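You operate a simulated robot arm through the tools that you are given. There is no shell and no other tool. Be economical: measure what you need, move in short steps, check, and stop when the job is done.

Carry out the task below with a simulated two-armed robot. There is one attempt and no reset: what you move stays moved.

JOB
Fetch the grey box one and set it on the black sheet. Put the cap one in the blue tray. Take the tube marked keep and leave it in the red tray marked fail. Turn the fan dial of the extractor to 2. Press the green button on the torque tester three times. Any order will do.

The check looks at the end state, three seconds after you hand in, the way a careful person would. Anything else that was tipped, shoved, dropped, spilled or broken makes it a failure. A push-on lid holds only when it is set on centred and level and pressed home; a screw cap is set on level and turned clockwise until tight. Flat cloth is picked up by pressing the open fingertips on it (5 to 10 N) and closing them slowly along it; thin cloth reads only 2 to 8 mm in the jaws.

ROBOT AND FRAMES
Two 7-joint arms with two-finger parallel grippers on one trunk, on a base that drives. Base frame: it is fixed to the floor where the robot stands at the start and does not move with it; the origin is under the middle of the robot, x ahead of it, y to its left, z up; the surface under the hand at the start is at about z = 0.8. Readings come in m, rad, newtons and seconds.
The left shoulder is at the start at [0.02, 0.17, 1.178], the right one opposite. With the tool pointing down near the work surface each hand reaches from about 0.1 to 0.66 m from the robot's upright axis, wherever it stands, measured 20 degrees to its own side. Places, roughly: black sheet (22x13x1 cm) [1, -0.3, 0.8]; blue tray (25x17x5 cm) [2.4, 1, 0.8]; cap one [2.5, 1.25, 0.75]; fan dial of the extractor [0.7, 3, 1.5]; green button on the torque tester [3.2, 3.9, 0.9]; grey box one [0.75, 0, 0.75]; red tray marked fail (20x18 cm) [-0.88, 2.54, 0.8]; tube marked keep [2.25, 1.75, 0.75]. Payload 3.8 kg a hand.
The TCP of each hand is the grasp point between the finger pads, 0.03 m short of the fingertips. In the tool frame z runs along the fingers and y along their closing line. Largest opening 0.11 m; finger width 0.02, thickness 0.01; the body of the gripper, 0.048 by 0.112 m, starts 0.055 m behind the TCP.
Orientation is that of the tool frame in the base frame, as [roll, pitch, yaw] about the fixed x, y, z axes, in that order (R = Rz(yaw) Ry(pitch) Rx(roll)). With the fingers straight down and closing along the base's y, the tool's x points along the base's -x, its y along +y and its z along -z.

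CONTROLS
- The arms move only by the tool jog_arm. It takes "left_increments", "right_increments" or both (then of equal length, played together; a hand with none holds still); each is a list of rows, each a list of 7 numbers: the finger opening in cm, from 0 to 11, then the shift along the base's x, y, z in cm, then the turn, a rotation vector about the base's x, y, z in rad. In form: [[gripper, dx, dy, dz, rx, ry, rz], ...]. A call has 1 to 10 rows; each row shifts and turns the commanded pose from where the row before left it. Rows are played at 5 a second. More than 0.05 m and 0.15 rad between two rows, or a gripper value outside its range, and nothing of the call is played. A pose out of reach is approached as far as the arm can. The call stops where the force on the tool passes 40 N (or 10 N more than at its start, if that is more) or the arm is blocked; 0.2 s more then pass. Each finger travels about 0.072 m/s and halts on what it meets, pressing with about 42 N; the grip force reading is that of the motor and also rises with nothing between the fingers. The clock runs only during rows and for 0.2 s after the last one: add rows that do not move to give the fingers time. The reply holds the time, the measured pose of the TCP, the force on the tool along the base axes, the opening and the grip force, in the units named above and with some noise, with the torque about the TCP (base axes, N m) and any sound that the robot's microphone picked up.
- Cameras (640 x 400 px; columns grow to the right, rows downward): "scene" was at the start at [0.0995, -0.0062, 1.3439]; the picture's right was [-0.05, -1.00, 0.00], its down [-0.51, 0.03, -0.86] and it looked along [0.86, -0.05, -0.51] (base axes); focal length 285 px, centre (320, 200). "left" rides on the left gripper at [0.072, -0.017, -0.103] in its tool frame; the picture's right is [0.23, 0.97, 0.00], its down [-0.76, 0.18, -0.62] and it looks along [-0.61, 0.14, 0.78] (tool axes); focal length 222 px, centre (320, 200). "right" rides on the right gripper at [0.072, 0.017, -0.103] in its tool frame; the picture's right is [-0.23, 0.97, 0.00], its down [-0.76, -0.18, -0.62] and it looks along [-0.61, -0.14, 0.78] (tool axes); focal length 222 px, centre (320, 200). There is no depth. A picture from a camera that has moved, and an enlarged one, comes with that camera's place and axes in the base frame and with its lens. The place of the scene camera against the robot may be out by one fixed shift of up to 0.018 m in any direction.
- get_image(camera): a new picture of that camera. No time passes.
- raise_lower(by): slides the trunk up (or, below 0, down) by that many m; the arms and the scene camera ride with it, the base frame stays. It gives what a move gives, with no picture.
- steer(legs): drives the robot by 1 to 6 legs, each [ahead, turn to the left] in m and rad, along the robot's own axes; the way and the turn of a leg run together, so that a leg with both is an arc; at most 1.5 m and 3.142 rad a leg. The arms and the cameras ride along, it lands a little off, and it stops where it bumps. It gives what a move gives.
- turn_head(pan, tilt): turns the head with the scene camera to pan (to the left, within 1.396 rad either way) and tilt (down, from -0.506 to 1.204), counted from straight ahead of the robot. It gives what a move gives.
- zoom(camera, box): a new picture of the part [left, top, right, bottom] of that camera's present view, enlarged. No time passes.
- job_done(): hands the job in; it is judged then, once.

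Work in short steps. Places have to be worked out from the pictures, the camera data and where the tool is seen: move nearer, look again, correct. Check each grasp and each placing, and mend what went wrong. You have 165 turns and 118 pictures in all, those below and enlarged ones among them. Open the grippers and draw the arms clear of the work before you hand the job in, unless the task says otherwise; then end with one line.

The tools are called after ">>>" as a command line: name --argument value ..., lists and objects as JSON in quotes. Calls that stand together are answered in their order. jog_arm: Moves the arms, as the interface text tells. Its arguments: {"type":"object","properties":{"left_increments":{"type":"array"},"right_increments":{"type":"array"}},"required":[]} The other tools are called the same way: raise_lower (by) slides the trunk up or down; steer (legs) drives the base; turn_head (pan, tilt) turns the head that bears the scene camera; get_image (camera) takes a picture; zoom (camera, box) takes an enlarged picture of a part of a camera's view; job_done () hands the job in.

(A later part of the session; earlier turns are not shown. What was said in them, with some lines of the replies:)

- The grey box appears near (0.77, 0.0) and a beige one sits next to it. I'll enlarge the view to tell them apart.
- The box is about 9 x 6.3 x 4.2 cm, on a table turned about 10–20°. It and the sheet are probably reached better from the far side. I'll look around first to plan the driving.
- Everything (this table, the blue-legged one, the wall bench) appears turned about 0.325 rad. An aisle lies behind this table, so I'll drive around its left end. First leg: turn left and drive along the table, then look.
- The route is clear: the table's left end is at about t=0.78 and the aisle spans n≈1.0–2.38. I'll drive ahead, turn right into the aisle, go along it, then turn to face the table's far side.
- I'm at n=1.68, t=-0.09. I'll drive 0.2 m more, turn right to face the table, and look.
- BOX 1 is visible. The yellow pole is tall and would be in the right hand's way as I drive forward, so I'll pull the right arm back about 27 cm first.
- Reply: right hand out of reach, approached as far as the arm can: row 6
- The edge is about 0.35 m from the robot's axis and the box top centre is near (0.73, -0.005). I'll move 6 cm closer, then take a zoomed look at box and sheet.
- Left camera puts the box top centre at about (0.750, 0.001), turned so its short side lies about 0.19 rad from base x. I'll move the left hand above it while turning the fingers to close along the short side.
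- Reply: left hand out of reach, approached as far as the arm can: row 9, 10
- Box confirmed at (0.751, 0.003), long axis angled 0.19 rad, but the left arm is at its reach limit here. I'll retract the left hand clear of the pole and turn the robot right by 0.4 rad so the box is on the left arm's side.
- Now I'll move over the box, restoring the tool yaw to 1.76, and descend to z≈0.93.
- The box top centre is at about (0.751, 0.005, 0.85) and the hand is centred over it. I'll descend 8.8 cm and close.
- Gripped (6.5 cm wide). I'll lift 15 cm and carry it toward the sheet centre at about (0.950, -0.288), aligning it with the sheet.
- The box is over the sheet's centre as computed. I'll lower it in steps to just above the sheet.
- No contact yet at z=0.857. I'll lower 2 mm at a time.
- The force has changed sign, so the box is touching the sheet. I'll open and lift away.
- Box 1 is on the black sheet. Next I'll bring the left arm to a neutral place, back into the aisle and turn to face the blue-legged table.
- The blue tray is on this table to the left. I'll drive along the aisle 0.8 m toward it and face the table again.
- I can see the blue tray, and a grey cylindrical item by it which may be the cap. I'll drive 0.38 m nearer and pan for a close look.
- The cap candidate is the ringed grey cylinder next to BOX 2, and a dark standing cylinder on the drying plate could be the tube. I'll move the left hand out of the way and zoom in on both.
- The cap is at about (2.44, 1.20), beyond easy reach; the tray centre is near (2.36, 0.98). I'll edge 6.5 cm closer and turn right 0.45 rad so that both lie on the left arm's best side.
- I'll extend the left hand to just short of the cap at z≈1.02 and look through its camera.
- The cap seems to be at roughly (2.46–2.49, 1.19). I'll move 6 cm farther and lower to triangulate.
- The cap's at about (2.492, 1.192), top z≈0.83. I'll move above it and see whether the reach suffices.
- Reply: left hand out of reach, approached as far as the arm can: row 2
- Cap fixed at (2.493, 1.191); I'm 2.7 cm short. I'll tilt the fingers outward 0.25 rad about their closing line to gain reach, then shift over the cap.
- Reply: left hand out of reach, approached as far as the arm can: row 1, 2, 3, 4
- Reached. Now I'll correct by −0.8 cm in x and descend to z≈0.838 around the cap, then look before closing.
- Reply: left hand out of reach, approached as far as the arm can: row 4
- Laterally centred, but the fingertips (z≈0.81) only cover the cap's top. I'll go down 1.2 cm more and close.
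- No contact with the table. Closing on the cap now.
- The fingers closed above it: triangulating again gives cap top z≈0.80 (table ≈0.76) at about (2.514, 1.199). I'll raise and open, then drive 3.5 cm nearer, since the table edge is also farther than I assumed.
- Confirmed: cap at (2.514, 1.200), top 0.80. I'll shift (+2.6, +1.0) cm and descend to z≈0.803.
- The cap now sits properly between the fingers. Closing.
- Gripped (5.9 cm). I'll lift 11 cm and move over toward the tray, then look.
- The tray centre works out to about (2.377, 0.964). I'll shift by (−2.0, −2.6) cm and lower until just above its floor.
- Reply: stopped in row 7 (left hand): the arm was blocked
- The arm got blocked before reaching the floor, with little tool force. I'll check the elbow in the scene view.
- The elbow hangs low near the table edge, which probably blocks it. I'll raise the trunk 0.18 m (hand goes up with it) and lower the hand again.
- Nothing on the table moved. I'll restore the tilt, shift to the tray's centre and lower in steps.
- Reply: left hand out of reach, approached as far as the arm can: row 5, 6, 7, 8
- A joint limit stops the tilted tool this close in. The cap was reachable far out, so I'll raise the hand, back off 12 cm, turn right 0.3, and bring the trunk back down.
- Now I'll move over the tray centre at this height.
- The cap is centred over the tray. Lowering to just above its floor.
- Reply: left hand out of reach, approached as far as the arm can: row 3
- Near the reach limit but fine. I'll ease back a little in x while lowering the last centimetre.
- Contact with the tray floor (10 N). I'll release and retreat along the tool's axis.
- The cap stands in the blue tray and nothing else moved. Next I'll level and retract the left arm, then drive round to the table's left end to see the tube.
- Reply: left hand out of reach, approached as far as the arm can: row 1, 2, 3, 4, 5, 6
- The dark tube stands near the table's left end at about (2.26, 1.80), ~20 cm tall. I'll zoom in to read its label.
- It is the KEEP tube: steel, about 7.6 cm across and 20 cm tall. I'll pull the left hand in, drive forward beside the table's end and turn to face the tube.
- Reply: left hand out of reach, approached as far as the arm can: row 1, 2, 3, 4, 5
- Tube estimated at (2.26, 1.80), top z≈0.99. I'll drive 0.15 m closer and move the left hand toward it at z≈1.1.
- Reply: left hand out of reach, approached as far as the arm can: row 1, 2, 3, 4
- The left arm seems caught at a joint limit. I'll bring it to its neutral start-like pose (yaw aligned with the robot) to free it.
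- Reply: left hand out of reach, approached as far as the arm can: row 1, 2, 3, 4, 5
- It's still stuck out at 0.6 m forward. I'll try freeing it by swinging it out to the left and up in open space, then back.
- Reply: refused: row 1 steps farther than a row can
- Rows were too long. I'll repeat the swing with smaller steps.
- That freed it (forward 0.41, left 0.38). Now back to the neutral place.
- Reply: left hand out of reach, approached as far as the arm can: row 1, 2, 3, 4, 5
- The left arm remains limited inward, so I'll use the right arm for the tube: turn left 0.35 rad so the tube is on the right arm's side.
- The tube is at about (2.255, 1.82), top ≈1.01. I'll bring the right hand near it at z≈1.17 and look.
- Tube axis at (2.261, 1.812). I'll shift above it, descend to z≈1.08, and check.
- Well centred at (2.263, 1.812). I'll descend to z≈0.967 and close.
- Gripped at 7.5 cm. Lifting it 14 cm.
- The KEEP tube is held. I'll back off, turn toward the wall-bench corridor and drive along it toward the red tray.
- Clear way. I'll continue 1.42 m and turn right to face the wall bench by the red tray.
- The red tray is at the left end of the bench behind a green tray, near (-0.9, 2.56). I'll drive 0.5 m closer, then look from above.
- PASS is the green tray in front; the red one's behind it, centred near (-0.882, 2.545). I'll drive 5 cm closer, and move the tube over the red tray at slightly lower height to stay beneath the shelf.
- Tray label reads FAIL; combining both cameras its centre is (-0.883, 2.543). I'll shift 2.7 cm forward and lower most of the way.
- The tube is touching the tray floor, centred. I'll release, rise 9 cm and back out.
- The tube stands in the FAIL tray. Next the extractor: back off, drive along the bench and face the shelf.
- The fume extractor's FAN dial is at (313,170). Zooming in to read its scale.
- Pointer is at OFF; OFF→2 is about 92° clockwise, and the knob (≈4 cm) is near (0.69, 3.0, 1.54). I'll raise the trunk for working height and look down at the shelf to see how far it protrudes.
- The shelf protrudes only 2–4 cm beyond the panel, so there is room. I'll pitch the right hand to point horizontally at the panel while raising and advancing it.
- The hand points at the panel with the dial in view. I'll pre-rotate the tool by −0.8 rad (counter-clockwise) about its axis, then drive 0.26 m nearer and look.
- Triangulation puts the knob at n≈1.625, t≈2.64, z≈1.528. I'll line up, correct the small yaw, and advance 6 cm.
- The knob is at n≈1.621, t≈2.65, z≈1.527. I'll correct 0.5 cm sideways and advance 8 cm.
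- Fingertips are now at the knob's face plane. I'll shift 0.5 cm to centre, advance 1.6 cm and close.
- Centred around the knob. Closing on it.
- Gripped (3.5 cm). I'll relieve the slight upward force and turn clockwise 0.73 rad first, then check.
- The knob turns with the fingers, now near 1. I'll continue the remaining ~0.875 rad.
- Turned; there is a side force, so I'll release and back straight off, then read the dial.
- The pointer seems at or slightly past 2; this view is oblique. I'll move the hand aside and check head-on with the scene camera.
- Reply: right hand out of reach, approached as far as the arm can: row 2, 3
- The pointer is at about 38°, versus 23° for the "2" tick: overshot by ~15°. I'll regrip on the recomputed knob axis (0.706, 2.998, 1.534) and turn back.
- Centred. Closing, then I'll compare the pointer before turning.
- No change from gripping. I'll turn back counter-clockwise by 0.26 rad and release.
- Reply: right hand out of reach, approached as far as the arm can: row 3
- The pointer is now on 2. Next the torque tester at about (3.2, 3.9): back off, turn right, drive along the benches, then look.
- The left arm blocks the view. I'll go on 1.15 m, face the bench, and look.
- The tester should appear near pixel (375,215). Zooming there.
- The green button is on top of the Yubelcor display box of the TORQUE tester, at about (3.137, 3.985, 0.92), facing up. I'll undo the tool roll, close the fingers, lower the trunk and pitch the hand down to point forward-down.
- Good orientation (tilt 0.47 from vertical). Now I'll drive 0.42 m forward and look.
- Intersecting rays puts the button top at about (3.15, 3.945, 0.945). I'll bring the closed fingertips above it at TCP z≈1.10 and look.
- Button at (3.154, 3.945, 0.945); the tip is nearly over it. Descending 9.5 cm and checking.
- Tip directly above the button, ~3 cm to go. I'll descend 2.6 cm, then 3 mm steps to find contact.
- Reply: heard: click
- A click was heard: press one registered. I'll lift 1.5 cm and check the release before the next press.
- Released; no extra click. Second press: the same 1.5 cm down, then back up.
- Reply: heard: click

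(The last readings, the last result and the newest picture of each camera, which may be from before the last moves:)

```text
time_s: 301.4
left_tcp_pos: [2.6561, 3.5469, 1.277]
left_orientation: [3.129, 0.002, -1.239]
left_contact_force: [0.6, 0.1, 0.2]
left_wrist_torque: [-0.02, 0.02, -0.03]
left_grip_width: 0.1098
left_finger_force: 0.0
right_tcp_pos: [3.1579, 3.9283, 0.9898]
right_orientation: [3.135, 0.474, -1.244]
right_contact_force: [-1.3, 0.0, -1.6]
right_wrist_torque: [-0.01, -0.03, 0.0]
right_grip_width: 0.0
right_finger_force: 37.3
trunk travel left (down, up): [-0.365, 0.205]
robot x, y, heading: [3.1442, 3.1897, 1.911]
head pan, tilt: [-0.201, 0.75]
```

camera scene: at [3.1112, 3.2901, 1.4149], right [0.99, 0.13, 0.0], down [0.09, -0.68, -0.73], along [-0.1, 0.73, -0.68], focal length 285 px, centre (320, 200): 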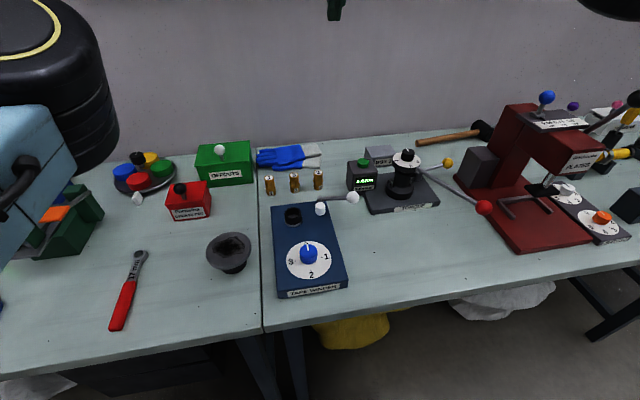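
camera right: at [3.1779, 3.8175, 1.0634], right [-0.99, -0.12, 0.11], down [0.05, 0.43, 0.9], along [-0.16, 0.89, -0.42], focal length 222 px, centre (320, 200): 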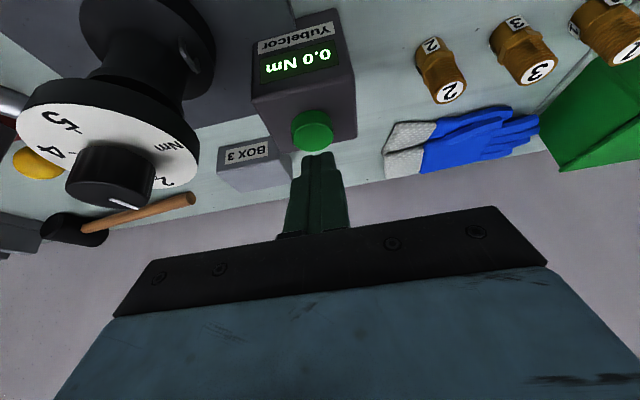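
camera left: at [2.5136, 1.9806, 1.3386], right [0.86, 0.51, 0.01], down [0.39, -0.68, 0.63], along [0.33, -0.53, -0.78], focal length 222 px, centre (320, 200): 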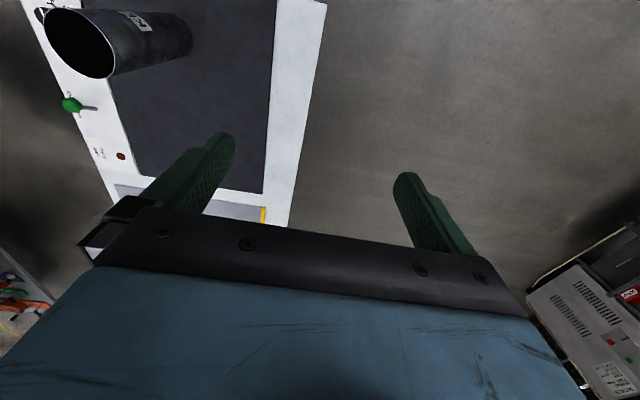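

Two clicks so far. Third and last press.

>>> jog_arm --right_increments '[[0, 0, 0, -0.8, 0, 0, 0], [0, 0, 0, -0.7, 0, 0, 0], [0, 0, 0, 0, 0, 0, 0]]'

>>> jog_arm --right_increments '[[0, 0, 0, 1.5, 0, 0, 0], [0, 0, 0, 4, 0, 0, 0], [0, 0, 0, 4, 0, 0, 0], [0, 0, 0, 4, 0, 0, 0], [0, 0, -1, 4, 0, 0, 0], [4, 0, -2, 4, 0, 0, 0], [9, 0, -2, 4, 0, 0, 0]]'

>>> get_image --camera "scene"

```text
time_s: 302.2
left_tcp_pos: [2.6567, 3.5466, 1.2776]
left_orientation: [3.13, 0.002, -1.24]
left_contact_force: [0.1, 0.5, -0.3]
left_wrist_torque: [0.02, 0.02, 0.03]
left_grip_width: 0.11
left_finger_force: 0.0
right_tcp_pos: [3.1561, 3.9269, 0.9773]
right_orientation: [3.136, 0.473, -1.245]
right_contact_force: [0.3, -0.1, 1.7]
right_wrist_torque: [0.03, -0.03, -0.01]
right_grip_width: 0.0
right_finger_force: 37.9
trunk travel left (down, up): [-0.365, 0.205]
robot x, y, heading: [3.1415, 3.1915, 1.906]
head pan, tilt: [-0.201, 0.75]
heard: click
```

```text
time_s: 303.8
left_tcp_pos: [2.6568, 3.5458, 1.2772]
left_orientation: [3.13, 0.001, -1.239]
left_contact_force: [0.2, -0.3, 0.9]
left_wrist_torque: [0.0, 0.03, 0.01]
left_grip_width: 0.1099
left_finger_force: 0.1
right_tcp_pos: [3.1543, 3.8766, 1.2316]
right_orientation: [3.134, 0.472, -1.246]
right_contact_force: [-1.2, 0.0, -0.2]
right_wrist_torque: [0.0, -0.02, 0.01]
right_grip_width: 0.0805
right_finger_force: 0.0
trunk travel left (down, up): [-0.365, 0.205]
robot x, y, heading: [3.1398, 3.1894, 1.904]
head pan, tilt: [-0.201, 0.75]
```

```text
24 pictures are left
camera scene: at [3.1113, 3.2895, 1.4149], right [0.99, 0.13, 0.0], down [0.09, -0.68, -0.73], along [-0.1, 0.73, -0.68], focal length 285 px, centre (320, 200)
```

scene: 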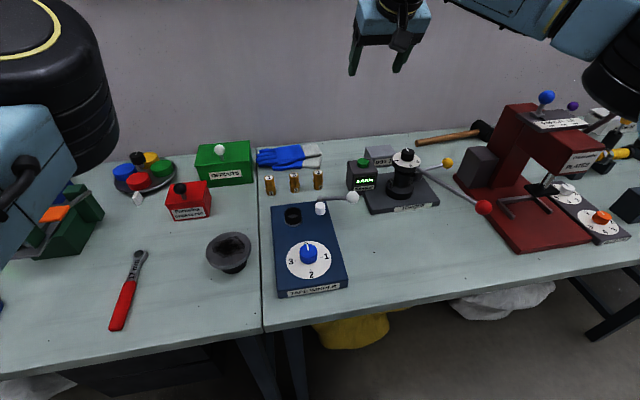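

Three clicks heard and nothing else on the bench moved. I'll back the robot and both arms clear before handing in.

>>> steer --legs '[[-0.45, 0]]'

>>> jog_arm --right_increments '[[11, 0, 0, 0, 0, 0, 0], [11, 0, 0, 0, 0, 0, 0]]'

>>> get_image --camera "scene"

```text
time_s: 306.5
left_tcp_pos: [2.8024, 3.1227, 1.2768]
left_orientation: [3.129, 0.001, -1.236]
left_contact_force: [-0.3, -0.2, 0.9]
left_wrist_torque: [0.04, -0.03, -0.03]
left_grip_width: 0.1098
left_finger_force: 0.0
right_tcp_pos: [3.2987, 3.456, 1.2313]
right_orientation: [3.136, 0.473, -1.243]
right_contact_force: [0.4, -0.1, -0.1]
right_wrist_torque: [0.0, 0.01, 0.01]
right_grip_width: 0.0898
right_finger_force: 0.1
trunk travel left (down, up): [-0.365, 0.205]
robot x, y, heading: [3.2876, 2.7678, 1.91]
head pan, tilt: [-0.201, 0.75]
```

```text
time_s: 307.1
left_tcp_pos: [2.801, 3.1225, 1.2765]
left_orientation: [3.129, 0.001, -1.235]
left_contact_force: [0.2, -0.2, -0.5]
left_wrist_torque: [0.0, 0.01, 0.01]
left_grip_width: 0.1101
left_finger_force: 0.0
right_tcp_pos: [3.2988, 3.4551, 1.2311]
right_orientation: [3.135, 0.474, -1.242]
right_contact_force: [1.1, 0.4, 0.1]
right_wrist_torque: [0.05, 0.0, 0.02]
right_grip_width: 0.1098
right_finger_force: 0.1
trunk travel left (down, up): [-0.365, 0.205]
robot x, y, heading: [3.2862, 2.7689, 1.906]
head pan, tilt: [-0.201, 0.75]
```

```text
23 pictures are left
camera scene: at [3.258, 2.8678, 1.4149], right [0.99, 0.14, 0.0], down [0.09, -0.68, -0.73], along [-0.1, 0.72, -0.68], focal length 285 px, centre (320, 200)
```

scene: 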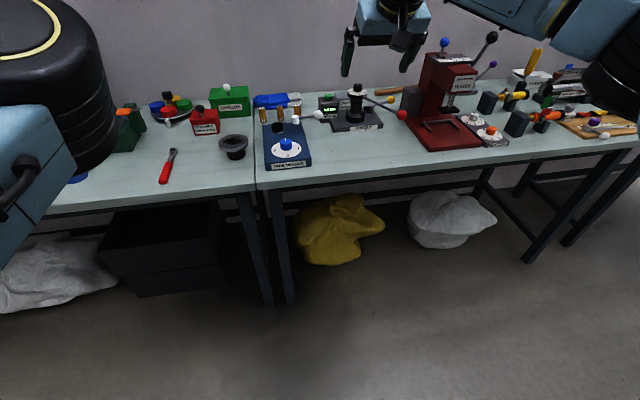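

All five parts are done, the grippers are open and the arms are clear. Handing in.

>>> job_done

```text
The job is handed in.
```

All five parts are done and handed in: Box 1 is on the black sheet, the cap is in the blue tray, the KEEP tube is standing in the red FAIL tray, the fan dial is at 2, and the green button was pressed three times (three clicks heard).
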